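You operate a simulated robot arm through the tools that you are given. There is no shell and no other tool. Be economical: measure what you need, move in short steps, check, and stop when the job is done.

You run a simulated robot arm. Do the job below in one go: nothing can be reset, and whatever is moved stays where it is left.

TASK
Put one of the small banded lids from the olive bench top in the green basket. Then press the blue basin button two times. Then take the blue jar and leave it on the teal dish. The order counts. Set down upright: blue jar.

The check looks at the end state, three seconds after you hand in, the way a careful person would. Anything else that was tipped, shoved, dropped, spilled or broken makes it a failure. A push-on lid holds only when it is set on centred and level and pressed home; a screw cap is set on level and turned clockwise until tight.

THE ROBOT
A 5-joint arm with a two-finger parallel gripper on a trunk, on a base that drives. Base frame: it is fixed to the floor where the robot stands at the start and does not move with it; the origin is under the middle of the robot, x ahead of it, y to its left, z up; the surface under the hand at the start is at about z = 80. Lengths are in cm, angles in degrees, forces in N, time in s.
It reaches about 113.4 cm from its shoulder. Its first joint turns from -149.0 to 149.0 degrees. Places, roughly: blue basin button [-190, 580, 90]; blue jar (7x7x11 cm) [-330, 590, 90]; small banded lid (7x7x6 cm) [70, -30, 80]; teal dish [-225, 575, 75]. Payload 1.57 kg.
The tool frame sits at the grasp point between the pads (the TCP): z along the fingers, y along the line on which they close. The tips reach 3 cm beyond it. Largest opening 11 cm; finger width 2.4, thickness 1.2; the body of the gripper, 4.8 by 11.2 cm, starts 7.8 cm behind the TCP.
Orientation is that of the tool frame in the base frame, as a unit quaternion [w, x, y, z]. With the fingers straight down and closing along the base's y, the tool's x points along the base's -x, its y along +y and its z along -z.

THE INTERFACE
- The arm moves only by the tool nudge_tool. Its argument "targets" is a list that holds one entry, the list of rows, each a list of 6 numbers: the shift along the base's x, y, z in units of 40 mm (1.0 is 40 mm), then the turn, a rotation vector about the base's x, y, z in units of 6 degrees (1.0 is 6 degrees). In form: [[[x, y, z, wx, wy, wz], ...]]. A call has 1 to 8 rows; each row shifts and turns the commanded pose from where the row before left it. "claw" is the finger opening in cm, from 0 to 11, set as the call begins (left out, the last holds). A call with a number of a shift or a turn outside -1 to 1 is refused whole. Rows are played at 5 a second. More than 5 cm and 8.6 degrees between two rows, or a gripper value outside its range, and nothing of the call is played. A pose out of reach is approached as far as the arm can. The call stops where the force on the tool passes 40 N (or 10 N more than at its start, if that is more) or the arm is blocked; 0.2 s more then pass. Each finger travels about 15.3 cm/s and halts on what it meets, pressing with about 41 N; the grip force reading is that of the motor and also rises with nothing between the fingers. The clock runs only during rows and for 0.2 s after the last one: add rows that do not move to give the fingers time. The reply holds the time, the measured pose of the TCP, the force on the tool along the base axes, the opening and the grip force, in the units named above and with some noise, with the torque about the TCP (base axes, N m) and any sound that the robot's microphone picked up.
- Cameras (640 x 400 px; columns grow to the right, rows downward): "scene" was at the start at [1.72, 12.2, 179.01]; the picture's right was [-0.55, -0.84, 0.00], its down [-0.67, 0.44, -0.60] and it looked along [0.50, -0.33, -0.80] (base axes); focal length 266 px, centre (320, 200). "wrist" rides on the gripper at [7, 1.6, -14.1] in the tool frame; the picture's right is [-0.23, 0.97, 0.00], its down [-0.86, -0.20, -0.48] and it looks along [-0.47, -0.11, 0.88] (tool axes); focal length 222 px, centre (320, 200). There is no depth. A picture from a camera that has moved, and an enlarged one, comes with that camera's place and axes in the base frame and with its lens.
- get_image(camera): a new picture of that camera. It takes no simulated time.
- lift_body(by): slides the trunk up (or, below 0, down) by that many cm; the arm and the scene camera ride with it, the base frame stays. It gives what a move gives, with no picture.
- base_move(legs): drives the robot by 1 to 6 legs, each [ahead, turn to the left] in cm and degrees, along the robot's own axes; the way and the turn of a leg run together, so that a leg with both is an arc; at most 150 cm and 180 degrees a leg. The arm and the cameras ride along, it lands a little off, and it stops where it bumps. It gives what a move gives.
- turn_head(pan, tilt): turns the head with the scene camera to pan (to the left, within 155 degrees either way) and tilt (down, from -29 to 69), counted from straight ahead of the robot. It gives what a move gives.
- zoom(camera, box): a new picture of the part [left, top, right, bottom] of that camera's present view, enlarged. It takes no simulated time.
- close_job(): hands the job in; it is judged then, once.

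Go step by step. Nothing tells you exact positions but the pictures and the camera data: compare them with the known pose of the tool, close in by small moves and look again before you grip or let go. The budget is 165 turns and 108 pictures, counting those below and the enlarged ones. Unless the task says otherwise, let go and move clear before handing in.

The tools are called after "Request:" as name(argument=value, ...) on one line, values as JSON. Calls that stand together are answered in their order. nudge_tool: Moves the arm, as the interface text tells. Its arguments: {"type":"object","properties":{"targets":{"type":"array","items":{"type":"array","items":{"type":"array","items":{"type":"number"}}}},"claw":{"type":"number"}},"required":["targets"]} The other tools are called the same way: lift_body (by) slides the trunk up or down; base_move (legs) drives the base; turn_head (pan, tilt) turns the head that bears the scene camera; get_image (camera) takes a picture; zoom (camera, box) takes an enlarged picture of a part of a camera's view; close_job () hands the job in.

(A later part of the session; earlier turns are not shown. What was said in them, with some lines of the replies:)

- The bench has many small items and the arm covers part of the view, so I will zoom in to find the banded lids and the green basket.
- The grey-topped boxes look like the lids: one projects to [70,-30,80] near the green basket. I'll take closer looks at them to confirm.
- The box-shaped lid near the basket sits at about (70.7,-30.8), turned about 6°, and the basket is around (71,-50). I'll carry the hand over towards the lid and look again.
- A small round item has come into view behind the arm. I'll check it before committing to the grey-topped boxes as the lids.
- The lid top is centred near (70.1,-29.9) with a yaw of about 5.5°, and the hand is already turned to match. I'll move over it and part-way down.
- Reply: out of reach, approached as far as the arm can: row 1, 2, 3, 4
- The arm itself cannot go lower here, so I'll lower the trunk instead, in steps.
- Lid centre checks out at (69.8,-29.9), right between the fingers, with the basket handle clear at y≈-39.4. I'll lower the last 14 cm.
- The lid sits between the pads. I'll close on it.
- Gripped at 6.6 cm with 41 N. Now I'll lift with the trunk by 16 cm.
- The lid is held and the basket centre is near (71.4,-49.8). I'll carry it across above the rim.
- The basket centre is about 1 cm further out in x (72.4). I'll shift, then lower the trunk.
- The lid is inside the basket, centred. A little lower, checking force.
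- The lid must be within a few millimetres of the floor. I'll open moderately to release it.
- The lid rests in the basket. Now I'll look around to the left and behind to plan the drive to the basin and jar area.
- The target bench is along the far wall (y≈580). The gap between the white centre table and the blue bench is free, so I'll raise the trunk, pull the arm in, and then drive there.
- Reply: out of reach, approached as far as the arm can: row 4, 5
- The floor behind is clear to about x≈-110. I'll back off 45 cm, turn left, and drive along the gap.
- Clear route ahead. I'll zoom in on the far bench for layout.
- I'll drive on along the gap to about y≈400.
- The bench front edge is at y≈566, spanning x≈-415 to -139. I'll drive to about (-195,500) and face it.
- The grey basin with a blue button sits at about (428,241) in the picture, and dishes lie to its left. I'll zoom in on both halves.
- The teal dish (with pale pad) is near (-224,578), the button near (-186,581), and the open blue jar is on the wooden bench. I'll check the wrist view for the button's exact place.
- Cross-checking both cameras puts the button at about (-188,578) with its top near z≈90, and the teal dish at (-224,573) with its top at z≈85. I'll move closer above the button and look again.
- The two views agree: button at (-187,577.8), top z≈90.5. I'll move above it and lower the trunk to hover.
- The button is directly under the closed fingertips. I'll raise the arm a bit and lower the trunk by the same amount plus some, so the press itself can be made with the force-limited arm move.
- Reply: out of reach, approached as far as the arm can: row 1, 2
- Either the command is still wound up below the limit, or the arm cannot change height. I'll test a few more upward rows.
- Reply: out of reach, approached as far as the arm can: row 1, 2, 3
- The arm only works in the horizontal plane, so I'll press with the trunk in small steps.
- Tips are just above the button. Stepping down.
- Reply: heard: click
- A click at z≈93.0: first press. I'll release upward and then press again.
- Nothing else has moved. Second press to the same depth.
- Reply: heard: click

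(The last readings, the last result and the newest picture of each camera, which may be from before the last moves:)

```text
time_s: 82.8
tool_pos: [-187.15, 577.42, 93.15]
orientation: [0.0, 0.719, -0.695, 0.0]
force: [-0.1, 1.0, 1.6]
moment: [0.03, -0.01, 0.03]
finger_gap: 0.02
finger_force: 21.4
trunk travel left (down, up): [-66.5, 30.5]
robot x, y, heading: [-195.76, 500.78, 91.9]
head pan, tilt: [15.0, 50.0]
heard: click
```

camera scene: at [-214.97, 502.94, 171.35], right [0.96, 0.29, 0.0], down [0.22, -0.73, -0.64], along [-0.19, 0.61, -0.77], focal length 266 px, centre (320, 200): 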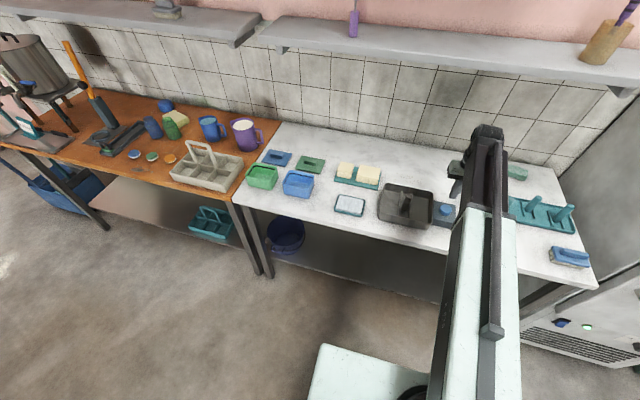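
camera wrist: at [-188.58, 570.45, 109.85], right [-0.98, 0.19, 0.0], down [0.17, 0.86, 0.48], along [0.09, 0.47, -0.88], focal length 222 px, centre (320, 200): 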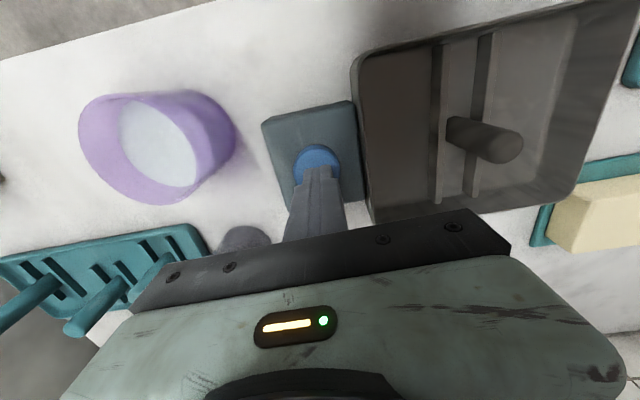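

Second click heard. I'll raise well clear and look at the result.

Request:
lift_body(by=30)

Request:
get_image(camera="scene")

```text
time_s: 85.8
tool_pos: [-187.24, 577.34, 123.18]
orientation: [0.001, 0.719, -0.695, 0.0]
force: [-0.5, -0.3, -0.7]
moment: [-0.01, -0.04, 0.03]
finger_gap: 0.01
finger_force: 21.5
trunk travel left (down, up): [-96.5, 0.5]
robot x, y, heading: [-195.77, 500.79, 92.0]
head pan, tilt: [15.0, 50.0]
```

```text
69 pictures are left
camera scene: at [-214.97, 502.95, 194.25], right [0.96, 0.29, 0.0], down [0.22, -0.73, -0.64], along [-0.19, 0.61, -0.77], focal length 266 px, centre (320, 200)
```

scene: 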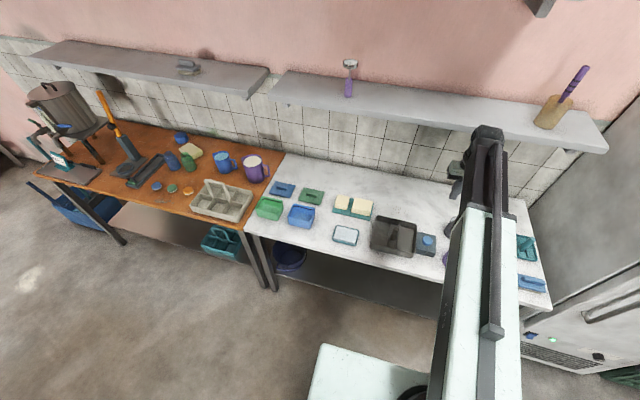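

Both presses are registered and nothing else was disturbed. Standing at about x=-277 puts both the jar and the teal dish in reach, so I'll drive there sideways with the arm raised.

Request:
base_move(legs=[[0, 88], [82, 0], [0, -90]])

Request:
turn_head(pan=15, tilt=55)

Request:
get_image(camera="scene")

Request:
get_image(camera="wrist")

```text
time_s: 97.9
tool_pos: [-266.11, 575.0, 123.13]
orientation: [-0.001, -0.7, 0.714, -0.001]
force: [0.0, 0.8, -0.2]
moment: [0.03, 0.02, -0.02]
finger_gap: 0.02
finger_force: 21.3
trunk travel left (down, up): [-96.5, 0.5]
robot x, y, heading: [-282.34, 498.64, 89.5]
head pan, tilt: [15.0, 50.0]
```

```text
time_s: 98.6
tool_pos: [-266.43, 574.91, 123.05]
orientation: [-0.001, -0.701, 0.713, 0.0]
force: [-0.9, 0.9, 0.4]
moment: [-0.03, -0.01, -0.01]
finger_gap: 0.0
finger_force: 21.2
trunk travel left (down, up): [-96.5, 0.5]
robot x, y, heading: [-282.75, 498.69, 89.6]
head pan, tilt: [15.0, 55.0]
```

```text
68 pictures are left
camera scene: at [-301.52, 501.56, 193.59], right [0.97, 0.25, 0.0], down [0.2, -0.79, -0.57], along [-0.14, 0.56, -0.82], focal length 266 px, centre (320, 200)
```

scene: 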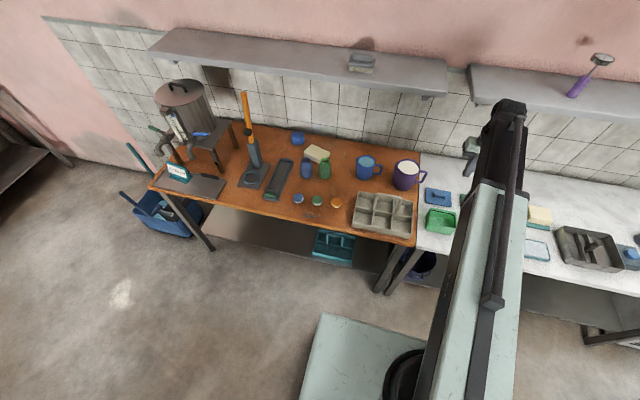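

```text
67 pictures are left
camera wrist: at [-268.11, 568.12, 137.36], right [-0.97, 0.25, 0.0], down [0.22, 0.85, 0.48], along [0.12, 0.46, -0.88], focal length 222 px, centre (320, 200)
```

wrist: 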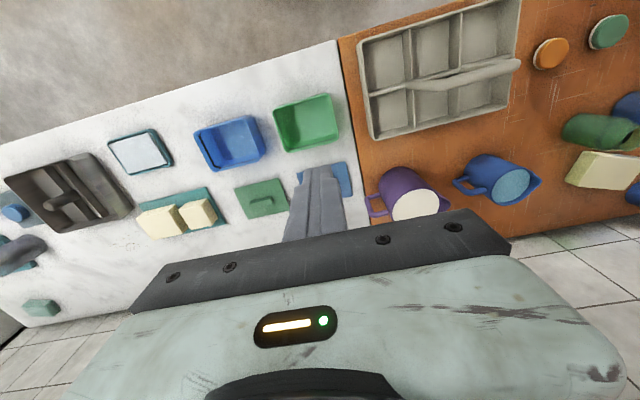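

Request:
zoom(camera="scene", box=[250, 110, 430, 230])

Request:
zoom(camera="scene", box=[280, 135, 360, 190])

```text
3.33 times, centred on (340, 170) of scene
camera zoom: at [-301.52, 501.56, 193.59], right [0.97, 0.25, 0.0], down [0.2, -0.79, -0.57], along [-0.14, 0.56, -0.82], focal length 885 px, centre (253, 300)
```

zoom: 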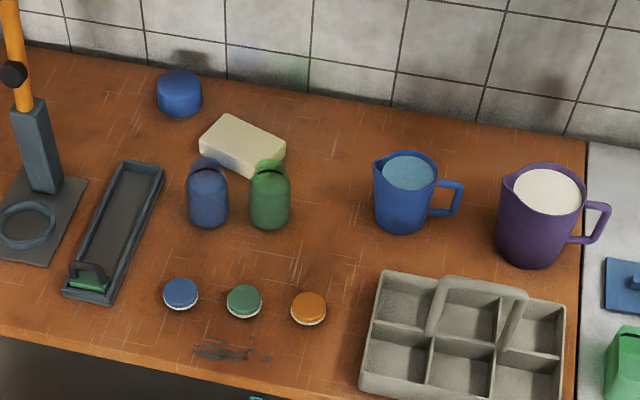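

```text
7.27 times, centred on (320, 162) of scene
camera zoom: at [-301.52, 501.56, 193.59], right [0.97, 0.25, 0.0], down [0.2, -0.79, -0.57], along [-0.14, 0.56, -0.82], focal length 1931 px, centre (320, 473)
```

zoom: 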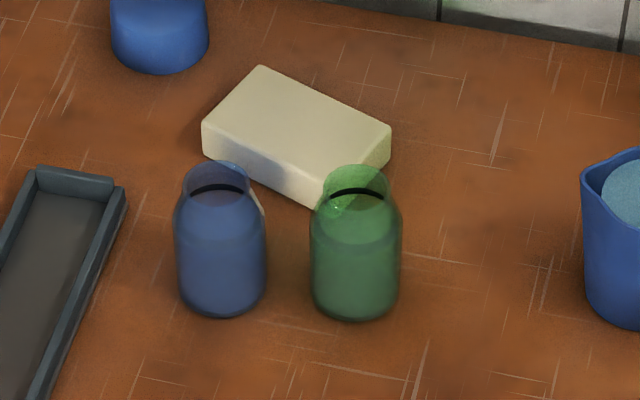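

The blue jar stands at about (-331,589), with the green jar 10 cm to its right and a soap block behind, about 8 cm clear. Fingers front-and-back (closing along y) fit best, so I'll move over with a 90° spin and the claw open.

Request:
nudge_tool(targets=[[[-0.95, 0.2, 0, 0, 0, 0.93], [-0.95, 0.2, 0, 0, 0, 0.93], [-0.95, 0.2, 0, 0, 0, 0.93], [-0.95, 0.2, 0, 0, 0, 0.93], [-0.95, 0.2, 0, 0, 0, 0.93], [-0.95, 0.2, 0, 0, 0, 0.93], [-0.95, 0.2, 0, 0, 0, 0.93], [-0.95, 0.2, 0, 0, 0, 0.93]]], claw=11)

Request:
nudge_tool(targets=[[[-0.95, 0.2, 0, 0, 0, 0.93], [-0.95, 0.2, 0, 0, 0, 0.93], [-0.95, 0.2, 0, 0, 0, 0.93], [-0.95, 0.2, 0, 0, 0, 0.93], [-0.95, 0.2, 0, 0, 0, 0.93], [-0.95, 0.2, 0, 0, 0, 0.93], [-0.95, 0.2, 0, 0, 0, 0.93], [0, 0, 0, 0, 0, 0.93]]])

Request:
get_image(camera="wrist")

Request:
get_image(camera="scene")

```text
time_s: 100.4
tool_pos: [-296.8, 581.37, 123.16]
orientation: [0.001, 0.919, -0.394, 0.001]
force: [0.2, -0.2, -0.8]
moment: [0.01, -0.04, 0.03]
finger_gap: 11.01
finger_force: 0.0
trunk travel left (down, up): [-96.5, 0.5]
robot x, y, heading: [-282.62, 498.88, 89.5]
head pan, tilt: [15.0, 55.0]
```

```text
time_s: 102.2
tool_pos: [-321.92, 584.58, 123.08]
orientation: [-0.001, 1.0, -0.015, 0.0]
force: [0.3, 0.3, 0.0]
moment: [-0.02, 0.01, -0.04]
finger_gap: 10.99
finger_force: 0.0
out of reach, approached as far as the arm can: row 7
trunk travel left (down, up): [-96.5, 0.5]
robot x, y, heading: [-282.5, 499.02, 89.6]
head pan, tilt: [15.0, 55.0]
```

```text
64 pictures are left
camera wrist: at [-315.03, 582.75, 137.32], right [-0.26, -0.97, 0.0], down [-0.85, 0.23, 0.48], along [-0.46, 0.13, -0.88], focal length 222 px, centre (320, 200)
```

wrist: 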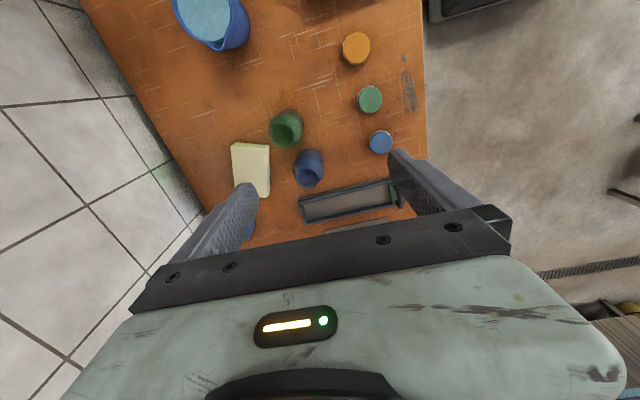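

```text
63 pictures are left
camera scene: at [-301.42, 501.59, 193.6], right [0.97, 0.25, 0.0], down [0.2, -0.79, -0.57], along [-0.14, 0.56, -0.82], focal length 266 px, centre (320, 200)
```

scene: 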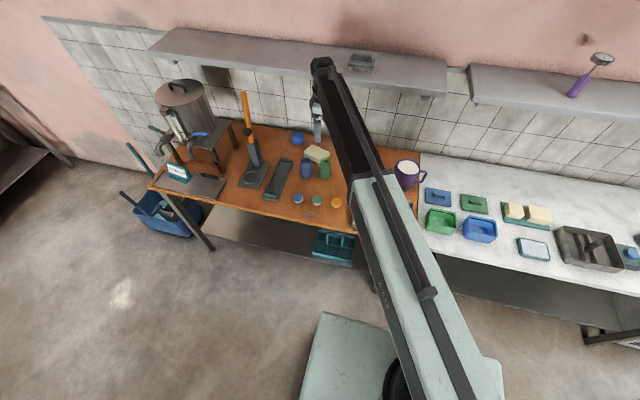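

The arm hit its reach limit about 10 cm short. I'll pull the tool back a bit and drive 16 cm nearer to the bench.

Request:
nudge_tool(targets=[[[0, -1, 0, 0, 0, 0], [0, -1, 0, 0, 0, 0], [0, -1, 0, 0, 0, 0], [0, -1, 0, 0, 0, 0]]])

Request:
base_move(legs=[[16, 0]])

Request:
get_image(camera="wrist")

Request:
get_image(camera="scene")

```text
time_s: 103.2
tool_pos: [-321.99, 568.3, 123.1]
orientation: [0.0, 1.0, -0.016, 0.001]
force: [-0.1, 0.1, -0.4]
moment: [0.02, 0.01, 0.0]
finger_gap: 11.01
finger_force: 0.0
trunk travel left (down, up): [-96.5, 0.5]
robot x, y, heading: [-282.48, 499.13, 89.4]
head pan, tilt: [15.0, 55.0]
```

```text
time_s: 104.6
tool_pos: [-321.68, 584.64, 123.02]
orientation: [0.001, 1.0, -0.017, 0.001]
force: [-1.3, -0.4, -1.3]
moment: [-0.04, -0.02, -0.01]
finger_gap: 10.99
finger_force: 0.1
trunk travel left (down, up): [-96.5, 0.5]
robot x, y, heading: [-282.48, 514.65, 89.6]
head pan, tilt: [15.0, 55.0]
```

```text
62 pictures are left
camera wrist: at [-314.76, 582.87, 137.28], right [-0.26, -0.96, 0.0], down [-0.85, 0.23, 0.48], along [-0.46, 0.12, -0.88], focal length 222 px, centre (320, 200)
```

wrist: 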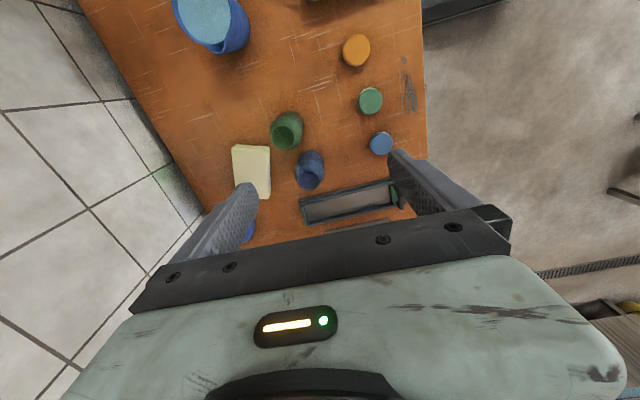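

```text
61 pictures are left
camera scene: at [-301.26, 517.63, 193.59], right [0.97, 0.25, 0.0], down [0.2, -0.79, -0.57], along [-0.14, 0.55, -0.82], focal length 266 px, centre (320, 200)
```

scene: 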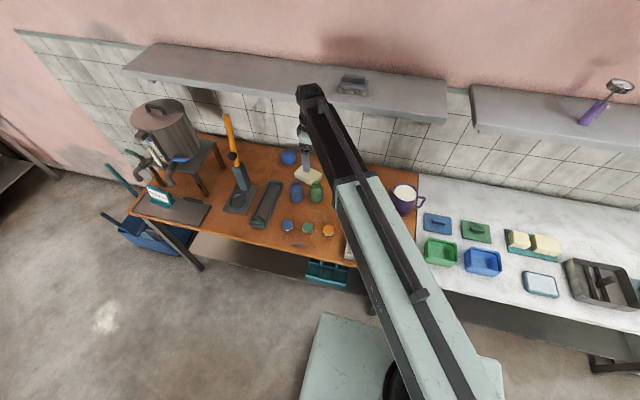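

The jar mouth projects to (-331,589.3), matching the earlier estimate. I'll move over it.

Request:
nudge_tool(targets=[[[-0.77, 0.38, 0, 0, 0, 0], [-0.77, 0.38, 0, 0, 0, 0], [-0.77, 0.38, 0, 0, 0, 0], [0, 0, 0, 0, 0, 0]]])

Request:
lift_body(by=-12)

Request:
get_image(camera="wrist")

Request:
get_image(camera="scene")

```text
time_s: 105.6
tool_pos: [-330.96, 588.91, 123.1]
orientation: [0.0, 1.0, -0.018, 0.0]
force: [-0.1, 0.2, 0.9]
moment: [0.02, 0.01, -0.02]
finger_gap: 10.99
finger_force: 0.0
trunk travel left (down, up): [-96.5, 0.5]
robot x, y, heading: [-282.43, 515.06, 89.6]
head pan, tilt: [15.0, 55.0]
```

```text
time_s: 107.1
tool_pos: [-331.03, 588.85, 111.11]
orientation: [0.0, 1.0, -0.018, 0.0]
force: [0.1, 0.3, 1.2]
moment: [0.01, -0.04, 0.0]
finger_gap: 11.0
finger_force: 0.1
trunk travel left (down, up): [-84.5, 12.5]
robot x, y, heading: [-282.42, 515.37, 89.4]
head pan, tilt: [15.0, 55.0]
```

```text
60 pictures are left
camera wrist: at [-324.09, 587.09, 125.35], right [-0.26, -0.96, 0.0], down [-0.85, 0.23, 0.48], along [-0.46, 0.13, -0.88], focal length 222 px, centre (320, 200)
```

wrist: 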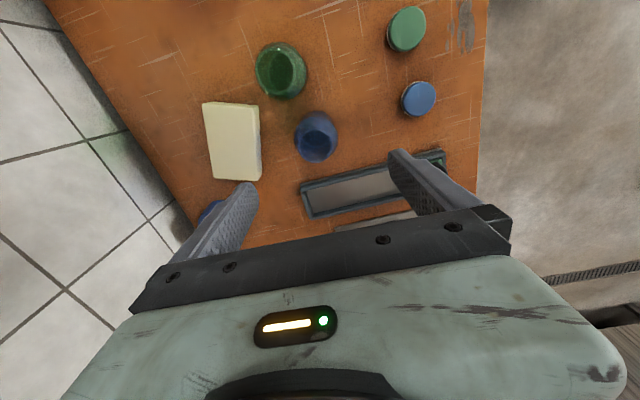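

```text
59 pictures are left
camera scene: at [-301.25, 517.45, 181.6], right [0.97, 0.25, 0.0], down [0.2, -0.79, -0.57], along [-0.14, 0.56, -0.82], focal length 266 px, centre (320, 200)
```

scene: 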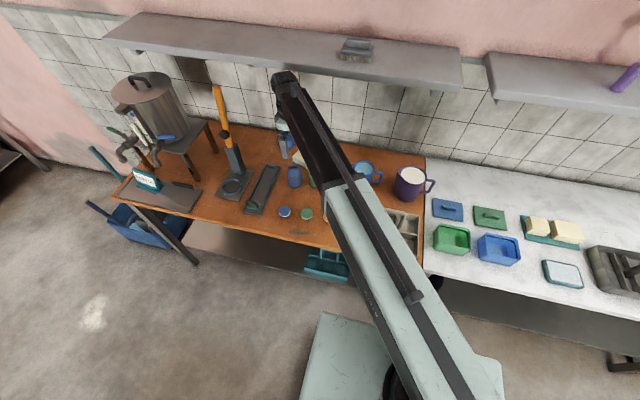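

The jar is centred between the fingers. I'll lower in two steps.

Request:
lift_body(by=-13)

Request:
get_image(camera="wrist")

Request:
get_image(camera="scene")

```text
time_s: 108.7
tool_pos: [-330.98, 588.85, 98.06]
orientation: [0.001, 1.0, -0.018, 0.0]
force: [0.4, 1.5, 0.1]
moment: [0.0, 0.0, 0.04]
finger_gap: 10.99
finger_force: 0.0
trunk travel left (down, up): [-71.5, 25.5]
robot x, y, heading: [-282.41, 514.84, 89.4]
head pan, tilt: [15.0, 55.0]
```

```text
58 pictures are left
camera wrist: at [-324.09, 587.09, 112.35], right [-0.26, -0.96, 0.0], down [-0.85, 0.23, 0.48], along [-0.46, 0.13, -0.88], focal length 222 px, centre (320, 200)
```

wrist: 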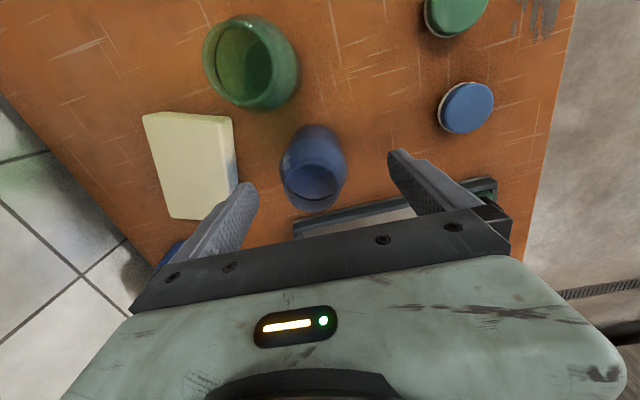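

```text
57 pictures are left
camera scene: at [-301.25, 517.45, 168.6], right [0.97, 0.25, 0.0], down [0.2, -0.79, -0.57], along [-0.14, 0.56, -0.82], focal length 266 px, centre (320, 200)
```

scene: 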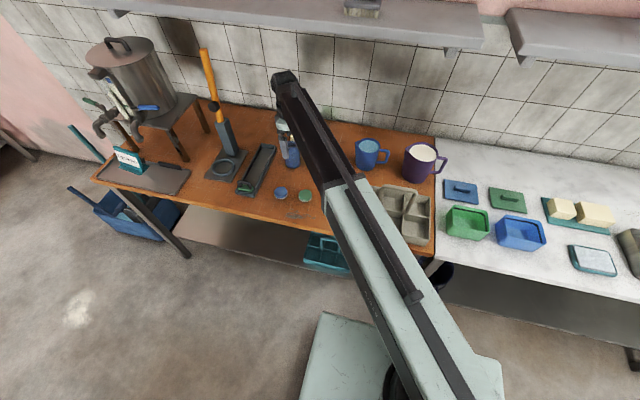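

Fingers clear the jar and the soap. A small centring shift, then the last drop to z≈90.3.

Request:
nudge_tool(targets=[[[-0.1, 0.14, 0, 0, 0, 0], [0, 0, 0, 0, 0, 0]]])

Request:
lift_body(by=-7.6)

Request:
get_image(camera="wrist")

```text
time_s: 109.3
tool_pos: [-331.4, 589.42, 98.27]
orientation: [-0.001, 1.0, -0.019, 0.001]
force: [0.4, 1.1, 0.9]
moment: [0.03, 0.02, -0.02]
finger_gap: 10.99
finger_force: 0.1
trunk travel left (down, up): [-71.5, 25.5]
robot x, y, heading: [-282.67, 514.87, 89.2]
head pan, tilt: [15.0, 55.0]
```

```text
time_s: 110.4
tool_pos: [-331.39, 589.43, 90.56]
orientation: [0.0, 1.0, -0.019, 0.001]
force: [-0.1, 0.4, 0.1]
moment: [0.01, 0.04, 0.02]
finger_gap: 11.01
finger_force: 0.1
trunk travel left (down, up): [-63.9, 33.1]
robot x, y, heading: [-282.43, 514.9, 89.3]
head pan, tilt: [15.0, 55.0]
```

```text
56 pictures are left
camera wrist: at [-324.46, 587.65, 104.75], right [-0.26, -0.96, 0.0], down [-0.85, 0.23, 0.48], along [-0.46, 0.13, -0.88], focal length 222 px, centre (320, 200)
```

wrist: 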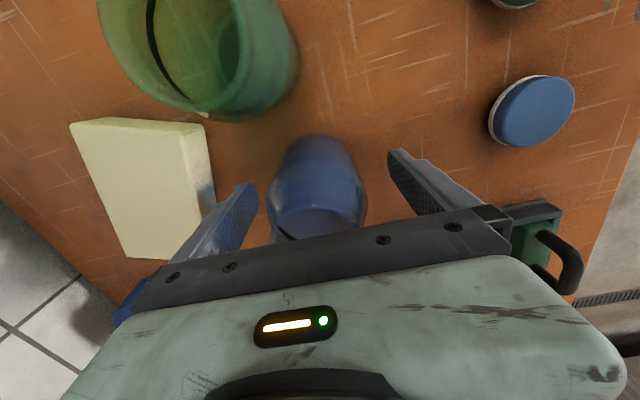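

The jar stands between the pads. I'll close on it.

Request:
nudge_tool(targets=[[[-0.08, 0, 0, 0, 0, 0], [0, 0, 0, 0, 0, 0], [0, 0, 0, 0, 0, 0], [0, 0, 0, 0, 0, 0]]], claw=4)

Request:
get_image(camera="wrist")

```text
time_s: 111.4
tool_pos: [-331.57, 589.56, 90.45]
orientation: [0.0, 1.0, -0.019, 0.0]
force: [1.2, 0.3, 0.7]
moment: [0.0, 0.0, 0.0]
finger_gap: 6.5
finger_force: 41.1
trunk travel left (down, up): [-63.9, 33.1]
robot x, y, heading: [-282.49, 514.87, 89.5]
head pan, tilt: [15.0, 55.0]
```

```text
55 pictures are left
camera wrist: at [-324.76, 587.68, 104.75], right [-0.26, -0.96, 0.0], down [-0.85, 0.23, 0.48], along [-0.46, 0.13, -0.88], focal length 222 px, centre (320, 200)
```

wrist: 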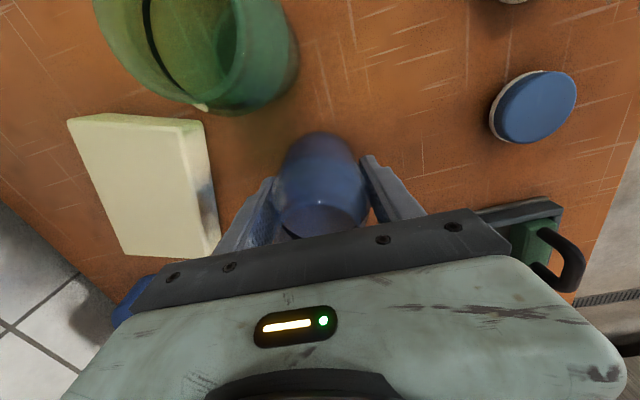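

Gripped at 6.5 cm. I'll lift slightly first to check the hold, then raise fully.

Request:
lift_body(by=3)

Request:
lift_body(by=24)

Request:
get_image(camera="wrist")

Request:
get_image(camera="scene")

```text
time_s: 112.2
tool_pos: [-331.67, 589.64, 93.54]
orientation: [0.001, 1.0, -0.02, 0.001]
force: [-2.1, 0.0, -1.7]
moment: [0.0, 0.04, -0.01]
finger_gap: 6.51
finger_force: 41.0
trunk travel left (down, up): [-66.9, 30.1]
robot x, y, heading: [-282.41, 515.14, 89.5]
head pan, tilt: [15.0, 55.0]
```

```text
time_s: 114.7
tool_pos: [-331.58, 589.53, 117.5]
orientation: [-0.001, 1.0, -0.019, 0.0]
force: [-1.0, 0.2, -0.9]
moment: [-0.01, 0.01, 0.01]
finger_gap: 6.52
finger_force: 40.7
trunk travel left (down, up): [-90.9, 6.1]
robot x, y, heading: [-282.51, 514.92, 89.5]
head pan, tilt: [15.0, 55.0]
```

```text
54 pictures are left
camera wrist: at [-324.77, 587.71, 131.73], right [-0.26, -0.96, 0.0], down [-0.85, 0.23, 0.48], along [-0.46, 0.13, -0.88], focal length 222 px, centre (320, 200)
```

wrist: 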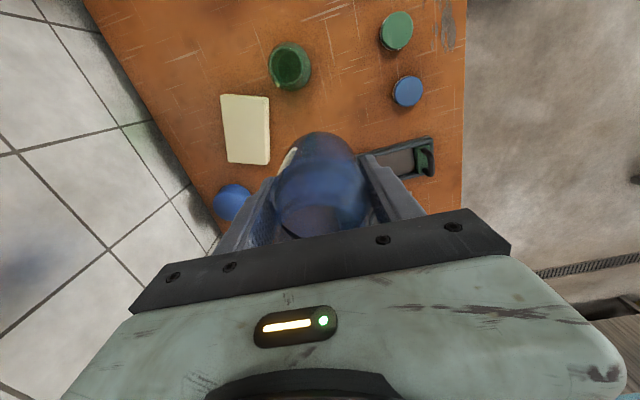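

```text
53 pictures are left
camera scene: at [-301.27, 517.48, 187.99], right [0.97, 0.25, 0.0], down [0.2, -0.79, -0.57], along [-0.14, 0.56, -0.82], focal length 266 px, centre (320, 200)
```

scene: 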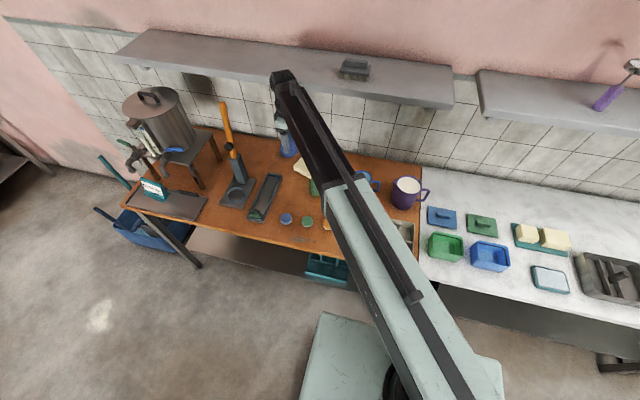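

The jar is held upright with its bottom well above the mugs. I'll zoom on the dishes to fix the target.

Request:
zoom(camera="scene", box=[490, 205, 610, 305])

```text
4.00 times, centred on (550, 255) of scene
camera zoom: at [-301.27, 517.48, 187.99], right [0.97, 0.25, 0.0], down [0.2, -0.79, -0.57], along [-0.14, 0.56, -0.82], focal length 1062 px, centre (-600, -20)
```

zoom: 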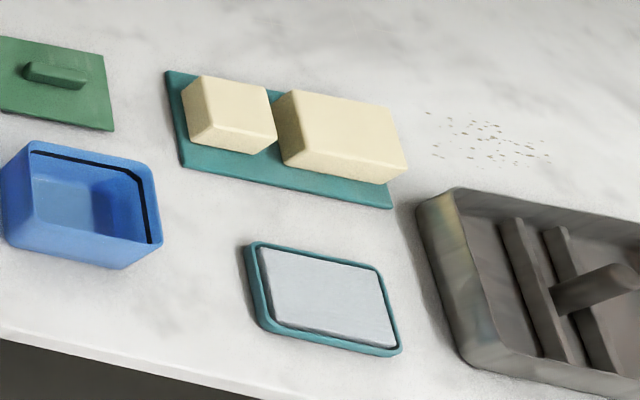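

The teal dish centre is about (-223.5,573.2). I'll carry the jar across high above the mugs, in stages.

Request:
nudge_tool(targets=[[[0.9, -0.13, 0, 0, 0, 0], [0.9, -0.13, 0, 0, 0, 0], [0.9, -0.13, 0, 0, 0, 0], [0.9, -0.13, 0, 0, 0, 0], [0.9, -0.13, 0, 0, 0, 0], [0.9, -0.13, 0, 0, 0, 0], [0.9, -0.13, 0, 0, 0, 0], [0.9, -0.13, 0, 0, 0, 0]]])

Request:
nudge_tool(targets=[[[0.9, -0.13, 0, 0, 0, 0], [0.9, -0.13, 0, 0, 0, 0], [0.9, -0.13, 0, 0, 0, 0], [0.9, -0.13, 0, 0, 0, 0], [0.9, -0.13, 0, 0, 0, 0], [0.9, -0.13, 0, 0, 0, 0], [0.9, -0.13, 0, 0, 0, 0], [0.9, -0.13, 0, 0, 0, 0]]])

Request:
nudge_tool(targets=[[[0.9, -0.13, 0, 0, 0, 0], [0.9, -0.13, 0, 0, 0, 0], [0.9, -0.13, 0, 0, 0, 0], [0.9, -0.13, 0, 0, 0, 0], [0.9, -0.13, 0, 0, 0, 0], [0.9, -0.13, 0, 0, 0, 0], [0.9, -0.13, 0, 0, 0, 0], [0.9, -0.13, 0, 0, 0, 0]]])

Request:
get_image(camera="wrist")

Request:
get_image(camera="scene")

```text
time_s: 116.5
tool_pos: [-302.75, 585.18, 117.56]
orientation: [0.0, 1.0, -0.019, 0.001]
force: [0.0, -0.2, -1.3]
moment: [0.02, -0.02, 0.01]
finger_gap: 6.49
finger_force: 41.0
trunk travel left (down, up): [-90.9, 6.1]
robot x, y, heading: [-282.42, 514.89, 89.2]
head pan, tilt: [15.0, 55.0]
```

```text
time_s: 118.3
tool_pos: [-273.91, 581.15, 117.61]
orientation: [-0.001, 1.0, -0.019, 0.001]
force: [0.7, 0.2, -1.4]
moment: [0.02, -0.02, 0.01]
finger_gap: 6.5
finger_force: 41.4
trunk travel left (down, up): [-90.9, 6.1]
robot x, y, heading: [-282.19, 514.83, 89.5]
head pan, tilt: [15.0, 55.0]
```

```text
time_s: 120.1
tool_pos: [-245.1, 576.96, 117.61]
orientation: [0.0, 1.0, -0.019, 0.001]
force: [-1.0, 0.1, -1.7]
moment: [0.04, 0.01, 0.03]
finger_gap: 6.49
finger_force: 41.1
trunk travel left (down, up): [-90.9, 6.1]
robot x, y, heading: [-282.37, 514.87, 89.4]
head pan, tilt: [15.0, 55.0]
```

```text
51 pictures are left
camera wrist: at [-238.15, 575.14, 131.73], right [-0.26, -0.96, 0.0], down [-0.85, 0.23, 0.48], along [-0.46, 0.13, -0.88], focal length 222 px, centre (320, 200)
```

wrist: 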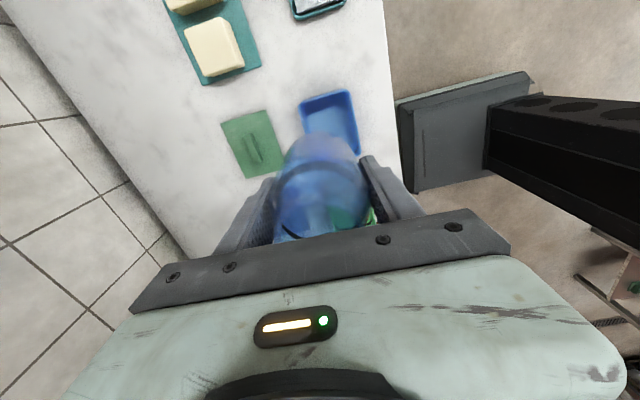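

```text
50 pictures are left
camera scene: at [-301.19, 517.45, 188.0], right [0.97, 0.25, 0.0], down [0.2, -0.79, -0.57], along [-0.14, 0.56, -0.82], focal length 266 px, centre (320, 200)
```

scene: 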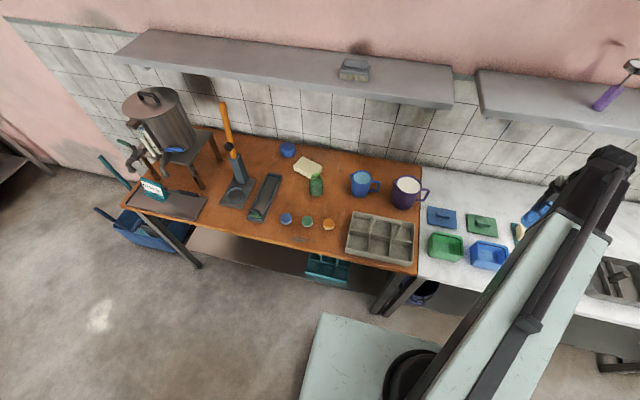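

Everything else on the wooden bench is undisturbed. The remaining stretch to the dish.

Request:
nudge_tool(targets=[[[0.9, -0.16, 0, 0, 0, 0], [0.9, -0.16, 0, 0, 0, 0], [0.9, -0.16, 0, 0, 0, 0], [0.9, -0.16, 0, 0, 0, 0], [0.9, -0.16, 0, 0, 0, 0], [0.9, -0.16, 0, 0, 0, 0], [0, 0, 0, 0, 0, 0]]])

Request:
turn_head(pan=-45, tilt=55)

Request:
get_image(camera="wrist")

Request:
get_image(camera="scene")

```text
time_s: 121.7
tool_pos: [-223.58, 573.25, 117.47]
orientation: [0.0, 1.0, -0.019, 0.001]
force: [-0.1, 0.1, -1.6]
moment: [0.0, 0.01, -0.02]
finger_gap: 6.48
finger_force: 41.0
trunk travel left (down, up): [-90.9, 6.1]
robot x, y, heading: [-282.17, 514.87, 89.3]
head pan, tilt: [15.0, 55.0]
```

```text
time_s: 123.0
tool_pos: [-223.58, 573.25, 117.58]
orientation: [0.0, 1.0, -0.018, 0.001]
force: [-0.2, -0.3, -0.5]
moment: [0.0, -0.02, -0.02]
finger_gap: 6.52
finger_force: 41.1
trunk travel left (down, up): [-90.9, 6.1]
robot x, y, heading: [-282.34, 514.82, 89.6]
head pan, tilt: [-45.0, 55.0]
```

```text
49 pictures are left
camera wrist: at [-216.69, 571.48, 131.74], right [-0.26, -0.96, 0.0], down [-0.85, 0.23, 0.48], along [-0.46, 0.13, -0.88], focal length 222 px, centre (320, 200)
```

wrist: 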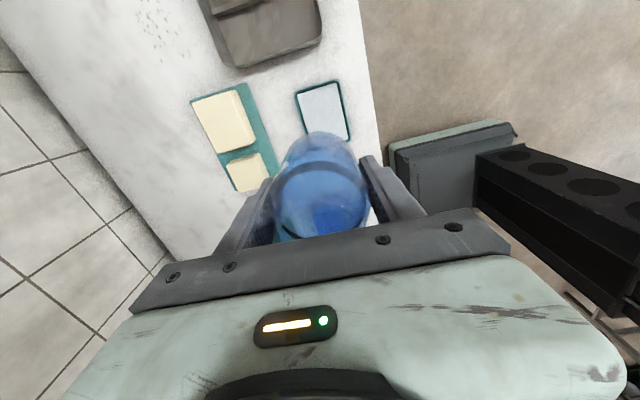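

```text
48 pictures are left
camera scene: at [-294.3, 515.52, 188.0], right [0.7, -0.71, 0.0], down [-0.59, -0.57, -0.57], along [0.41, 0.4, -0.82], focal length 266 px, centre (320, 200)
```

scene: 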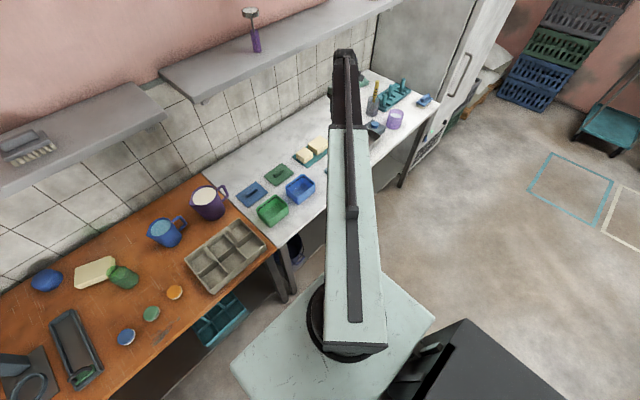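

I'll zoom on the dish from the wrist for an exact centre.

Request:
zoom(camera="wrist", box=[270, 70, 390, 150])

```text
5.00 times, centred on (330, 110) of wrist
camera zoom: at [-216.69, 571.48, 131.74], right [-0.26, -0.96, 0.0], down [-0.85, 0.23, 0.48], along [-0.46, 0.13, -0.88], focal length 1111 px, centre (270, 650)
```

zoom: 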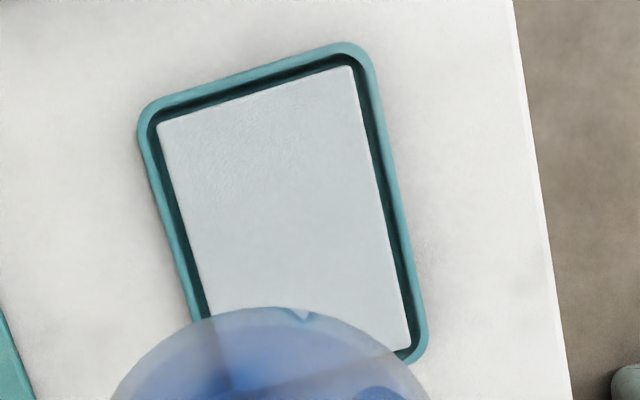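

The pad spans x -228.5…-218, y 569.0…576.4, so the centre is (-223.2,572.7). Small shift, then I'll lower toward it.

Request:
nudge_tool(targets=[[[0.09, -0.13, 0, 0, 0, 0], [0, 0, 0, 0, 0, 0]]])

Request:
lift_body(by=-20)

Request:
get_image(camera="wrist")

Request:
get_image(camera="scene")

```text
time_s: 123.6
tool_pos: [-223.4, 572.74, 117.56]
orientation: [0.0, 1.0, -0.019, 0.0]
force: [0.1, 0.5, -1.3]
moment: [0.0, -0.01, -0.02]
finger_gap: 6.51
finger_force: 41.4
trunk travel left (down, up): [-90.9, 6.1]
robot x, y, heading: [-282.27, 515.12, 89.2]
head pan, tilt: [-45.0, 55.0]
```

```text
time_s: 125.7
tool_pos: [-223.28, 572.64, 97.55]
orientation: [0.0, 1.0, -0.018, 0.001]
force: [-0.1, -0.2, -1.9]
moment: [0.01, -0.02, 0.03]
finger_gap: 6.52
finger_force: 41.0
trunk travel left (down, up): [-70.9, 26.1]
robot x, y, heading: [-282.32, 515.12, 89.4]
head pan, tilt: [-45.0, 55.0]
```

```text
46 pictures are left
camera wrist: at [-216.38, 570.91, 111.75], right [-0.26, -0.96, 0.0], down [-0.85, 0.23, 0.48], along [-0.46, 0.13, -0.88], focal length 222 px, centre (320, 200)
```

wrist: 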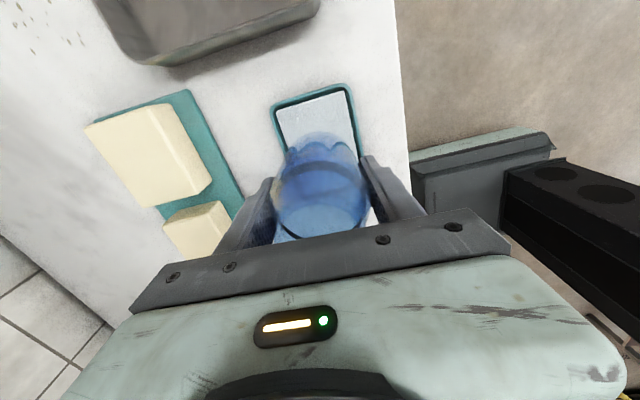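

```text
45 pictures are left
camera scene: at [-294.3, 515.51, 168.0], right [0.7, -0.71, 0.0], down [-0.59, -0.57, -0.57], along [0.41, 0.4, -0.82], focal length 266 px, centre (320, 200)
```

scene: 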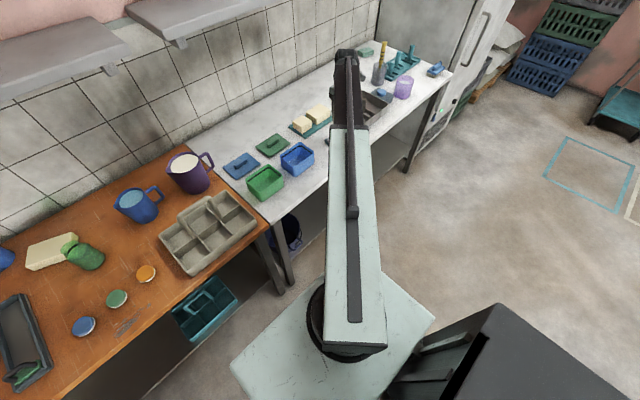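

Let me verify the alignment once more close up before the last few centimetres.

Request:
zoom(camera="wrist", box=[250, 70, 400, 250])

Request:
lift_body(by=-3.5)

Request:
zoom(camera="wrist", box=[250, 70, 400, 250])

```text
2.22 times, centred on (325, 160) of wrist
camera zoom: at [-216.38, 570.91, 111.75], right [-0.26, -0.96, 0.0], down [-0.85, 0.23, 0.48], along [-0.46, 0.13, -0.88], focal length 494 px, centre (309, 289)
```

zoom: 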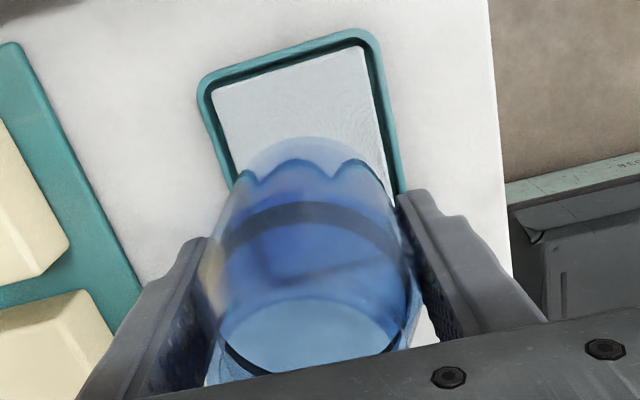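

```text
time_s: 126.5
tool_pos: [-223.32, 572.81, 93.95]
orientation: [0.001, 1.0, -0.018, 0.001]
force: [-0.6, 0.2, -1.1]
moment: [0.01, 0.03, 0.01]
finger_gap: 6.45
finger_force: 41.0
trunk travel left (down, up): [-67.4, 29.6]
robot x, y, heading: [-282.54, 515.12, 89.2]
head pan, tilt: [-45.0, 55.0]
```

```text
2.22 times, centred on (325, 160) of wrist
camera zoom: at [-216.38, 570.91, 108.24], right [-0.26, -0.96, 0.0], down [-0.85, 0.23, 0.48], along [-0.46, 0.13, -0.88], focal length 494 px, centre (309, 289)
```

zoom: 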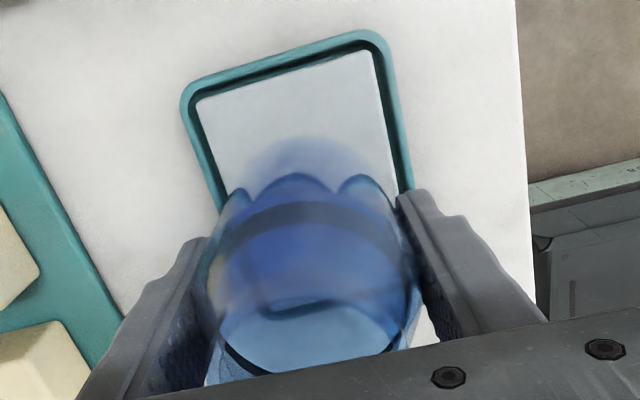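

Alignment is good. Lowering in small steps, watching the force.

Request:
lift_body(by=-1.2)

Request:
lift_body(by=-0.6)

Request:
lift_body(by=-0.4)

```text
time_s: 127.1
tool_pos: [-223.29, 572.78, 92.83]
orientation: [0.001, 1.0, -0.019, 0.001]
force: [-0.1, 0.4, -0.6]
moment: [-0.01, 0.0, -0.02]
finger_gap: 6.47
finger_force: 40.5
trunk travel left (down, up): [-66.2, 30.8]
robot x, y, heading: [-282.77, 514.99, 89.4]
head pan, tilt: [-45.0, 55.0]
```

```text
time_s: 127.7
tool_pos: [-223.34, 572.71, 92.35]
orientation: [-0.001, 1.0, -0.018, 0.002]
force: [4.8, 5.8, 20.5]
moment: [0.04, -0.15, -0.01]
finger_gap: 6.49
finger_force: 41.4
trunk travel left (down, up): [-65.6, 31.4]
robot x, y, heading: [-282.48, 514.84, 89.4]
head pan, tilt: [-45.0, 55.0]
```

```text
time_s: 128.0
tool_pos: [-223.39, 572.62, 92.18]
orientation: [-0.003, 1.0, -0.019, 0.001]
force: [-0.9, 0.4, 22.0]
moment: [-0.31, 0.34, -0.07]
finger_gap: 6.5
finger_force: 41.2
trunk travel left (down, up): [-65.4, 31.6]
robot x, y, heading: [-282.32, 514.82, 89.5]
head pan, tilt: [-45.0, 55.0]
stopped: the force on the tool passed its limit at 40 N (the readings are from after the stop); the commanded pose is now the measured one
```

Contact at z≈92.4. I'll relieve the pressure slightly and look before releasing.

Request:
lift_body(by=0.2)

Request:
get_image(camera="wrist")

Request:
zoom(camera="wrist", box=[240, 60, 410, 240])

```text
time_s: 128.6
tool_pos: [-223.23, 572.75, 92.21]
orientation: [-0.002, 1.0, -0.017, 0.002]
force: [-1.3, -1.3, 0.2]
moment: [-0.06, 0.01, -0.01]
finger_gap: 6.5
finger_force: 41.3
trunk travel left (down, up): [-65.6, 31.4]
robot x, y, heading: [-282.5, 514.47, 89.5]
head pan, tilt: [-45.0, 55.0]
```

```text
42 pictures are left
camera wrist: at [-216.34, 570.96, 106.48], right [-0.26, -0.96, 0.0], down [-0.85, 0.23, 0.48], along [-0.46, 0.13, -0.88], focal length 222 px, centre (320, 200)
```

wrist: 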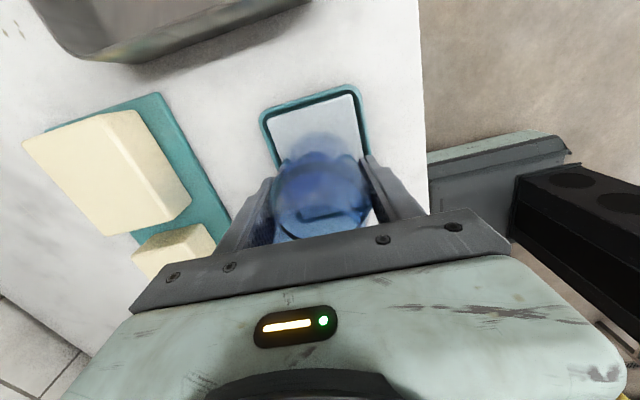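

```text
2.22 times, centred on (325, 150) of wrist
camera zoom: at [-216.34, 570.96, 106.48], right [-0.26, -0.96, 0.0], down [-0.85, 0.23, 0.48], along [-0.46, 0.13, -0.88], focal length 494 px, centre (309, 311)
```

zoom: 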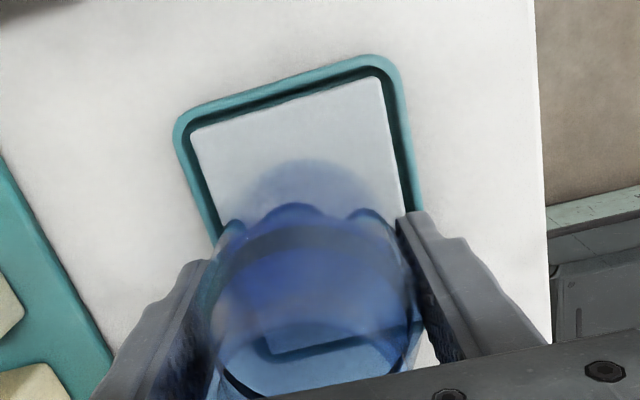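

The jar sits on the pad, centred within the rim, with almost no residual force. I'll open gently.

Request:
nudge_tool(targets=[[[0, 0, 0, 0, 0, 0], [0, 0, 0, 0, 0, 0], [0, 0, 0, 0, 0, 0]]], claw=9.5)

Request:
get_image(camera="wrist")

```text
time_s: 129.4
tool_pos: [-223.12, 572.73, 92.26]
orientation: [-0.001, 1.0, -0.018, 0.001]
force: [0.8, -0.4, 0.0]
moment: [0.0, -0.03, 0.01]
finger_gap: 9.5
finger_force: 0.0
trunk travel left (down, up): [-65.6, 31.4]
robot x, y, heading: [-282.69, 514.85, 89.1]
head pan, tilt: [-45.0, 55.0]
```

```text
40 pictures are left
camera wrist: at [-216.35, 570.96, 106.51], right [-0.26, -0.96, 0.0], down [-0.85, 0.23, 0.48], along [-0.46, 0.13, -0.88], focal length 222 px, centre (320, 200)
```

wrist: 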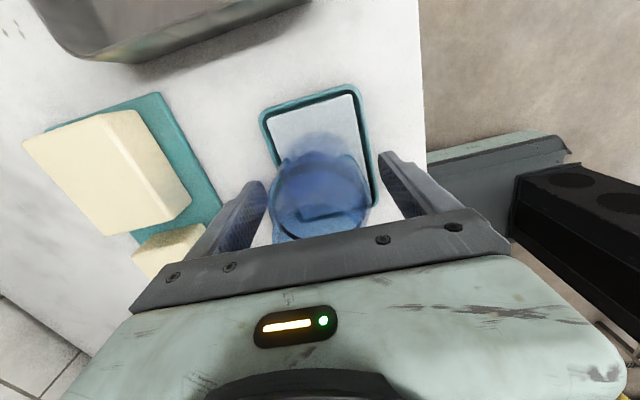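

The jar stayed put. I'll raise the trunk clear.

Request:
lift_body(by=30)

Request:
get_image(camera="wrist")

Request:
nudge_tool(targets=[[[-1, 0, 0, 0, 0, 0], [-1, 0, 0, 0, 0, 0], [-1, 0, 0, 0, 0, 0], [-1, 0, 0, 0, 0, 0], [-1, 0, 0, 0, 0, 0], [-1, 0, 0, 0, 0, 0], [-1, 0, 0, 0, 0, 0], [-1, 0, 0, 0, 0, 0]]])

Request:
get_image(camera="scene")

```text
time_s: 132.4
tool_pos: [-223.36, 572.81, 122.26]
orientation: [-0.001, 1.0, -0.018, 0.002]
force: [0.1, -0.2, 0.0]
moment: [0.01, 0.01, 0.01]
finger_gap: 9.47
finger_force: 0.0
trunk travel left (down, up): [-95.6, 1.4]
robot x, y, heading: [-282.28, 514.8, 89.6]
head pan, tilt: [-45.0, 55.0]
```

```text
39 pictures are left
camera wrist: at [-216.34, 570.96, 136.5], right [-0.26, -0.96, 0.0], down [-0.85, 0.23, 0.48], along [-0.46, 0.13, -0.88], focal length 222 px, centre (320, 200)
```

wrist: 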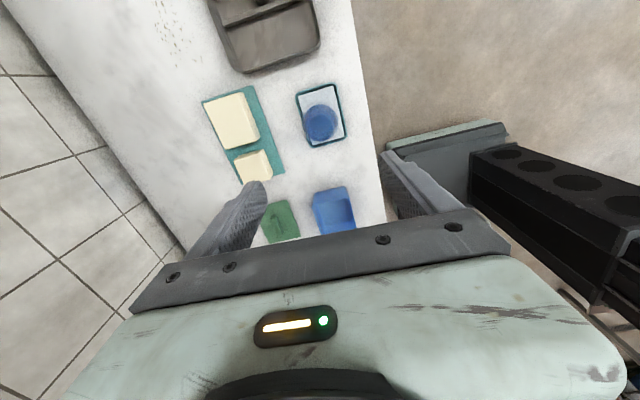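

```text
time_s: 134.2
tool_pos: [-255.46, 572.75, 122.34]
orientation: [-0.001, 1.0, -0.019, 0.002]
force: [0.1, -0.4, 0.0]
moment: [0.0, 0.0, -0.03]
finger_gap: 9.5
finger_force: 0.0
trunk travel left (down, up): [-95.6, 1.4]
robot x, y, heading: [-282.41, 515.07, 89.5]
head pan, tilt: [-45.0, 55.0]
```

```text
38 pictures are left
camera scene: at [-294.37, 515.5, 192.74], right [0.7, -0.71, 0.0], down [-0.59, -0.57, -0.57], along [0.41, 0.4, -0.82], focal length 266 px, centre (320, 200)
```

scene: 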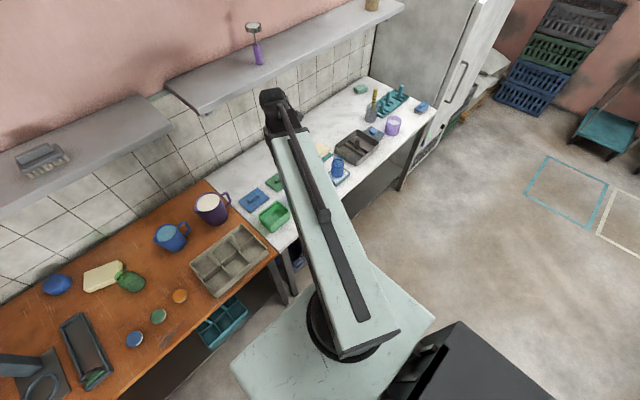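

Request:
zoom(camera="scene", box=[310, 120, 400, 190])

```text
5.71 times, centred on (355, 155) of scene
camera zoom: at [-294.37, 515.5, 192.74], right [0.7, -0.71, 0.0], down [-0.59, -0.57, -0.57], along [0.41, 0.4, -0.82], focal length 1517 px, centre (120, 457)
```

zoom: 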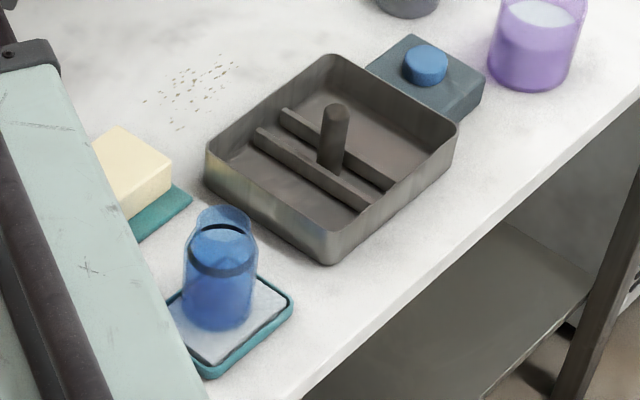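

The blue jar stands upright on the teal dish, the button has been pressed twice, the lid is in the green basket, and the arm is clear. I'm handing in.

Request:
close_job()

```text
The job is handed in.
```

I finished all three steps in order and handed the job in:
- **Lid:** one small banded lid from the olive bench is in the green basket.
- **Button:** I pressed the blue basin button twice and heard a click each time.
- **Jar:** the blue jar stands upright on the teal dish. It met the dish a little hard: the force limit stopped the move. The last pictures show it upright and nothing else out of place.
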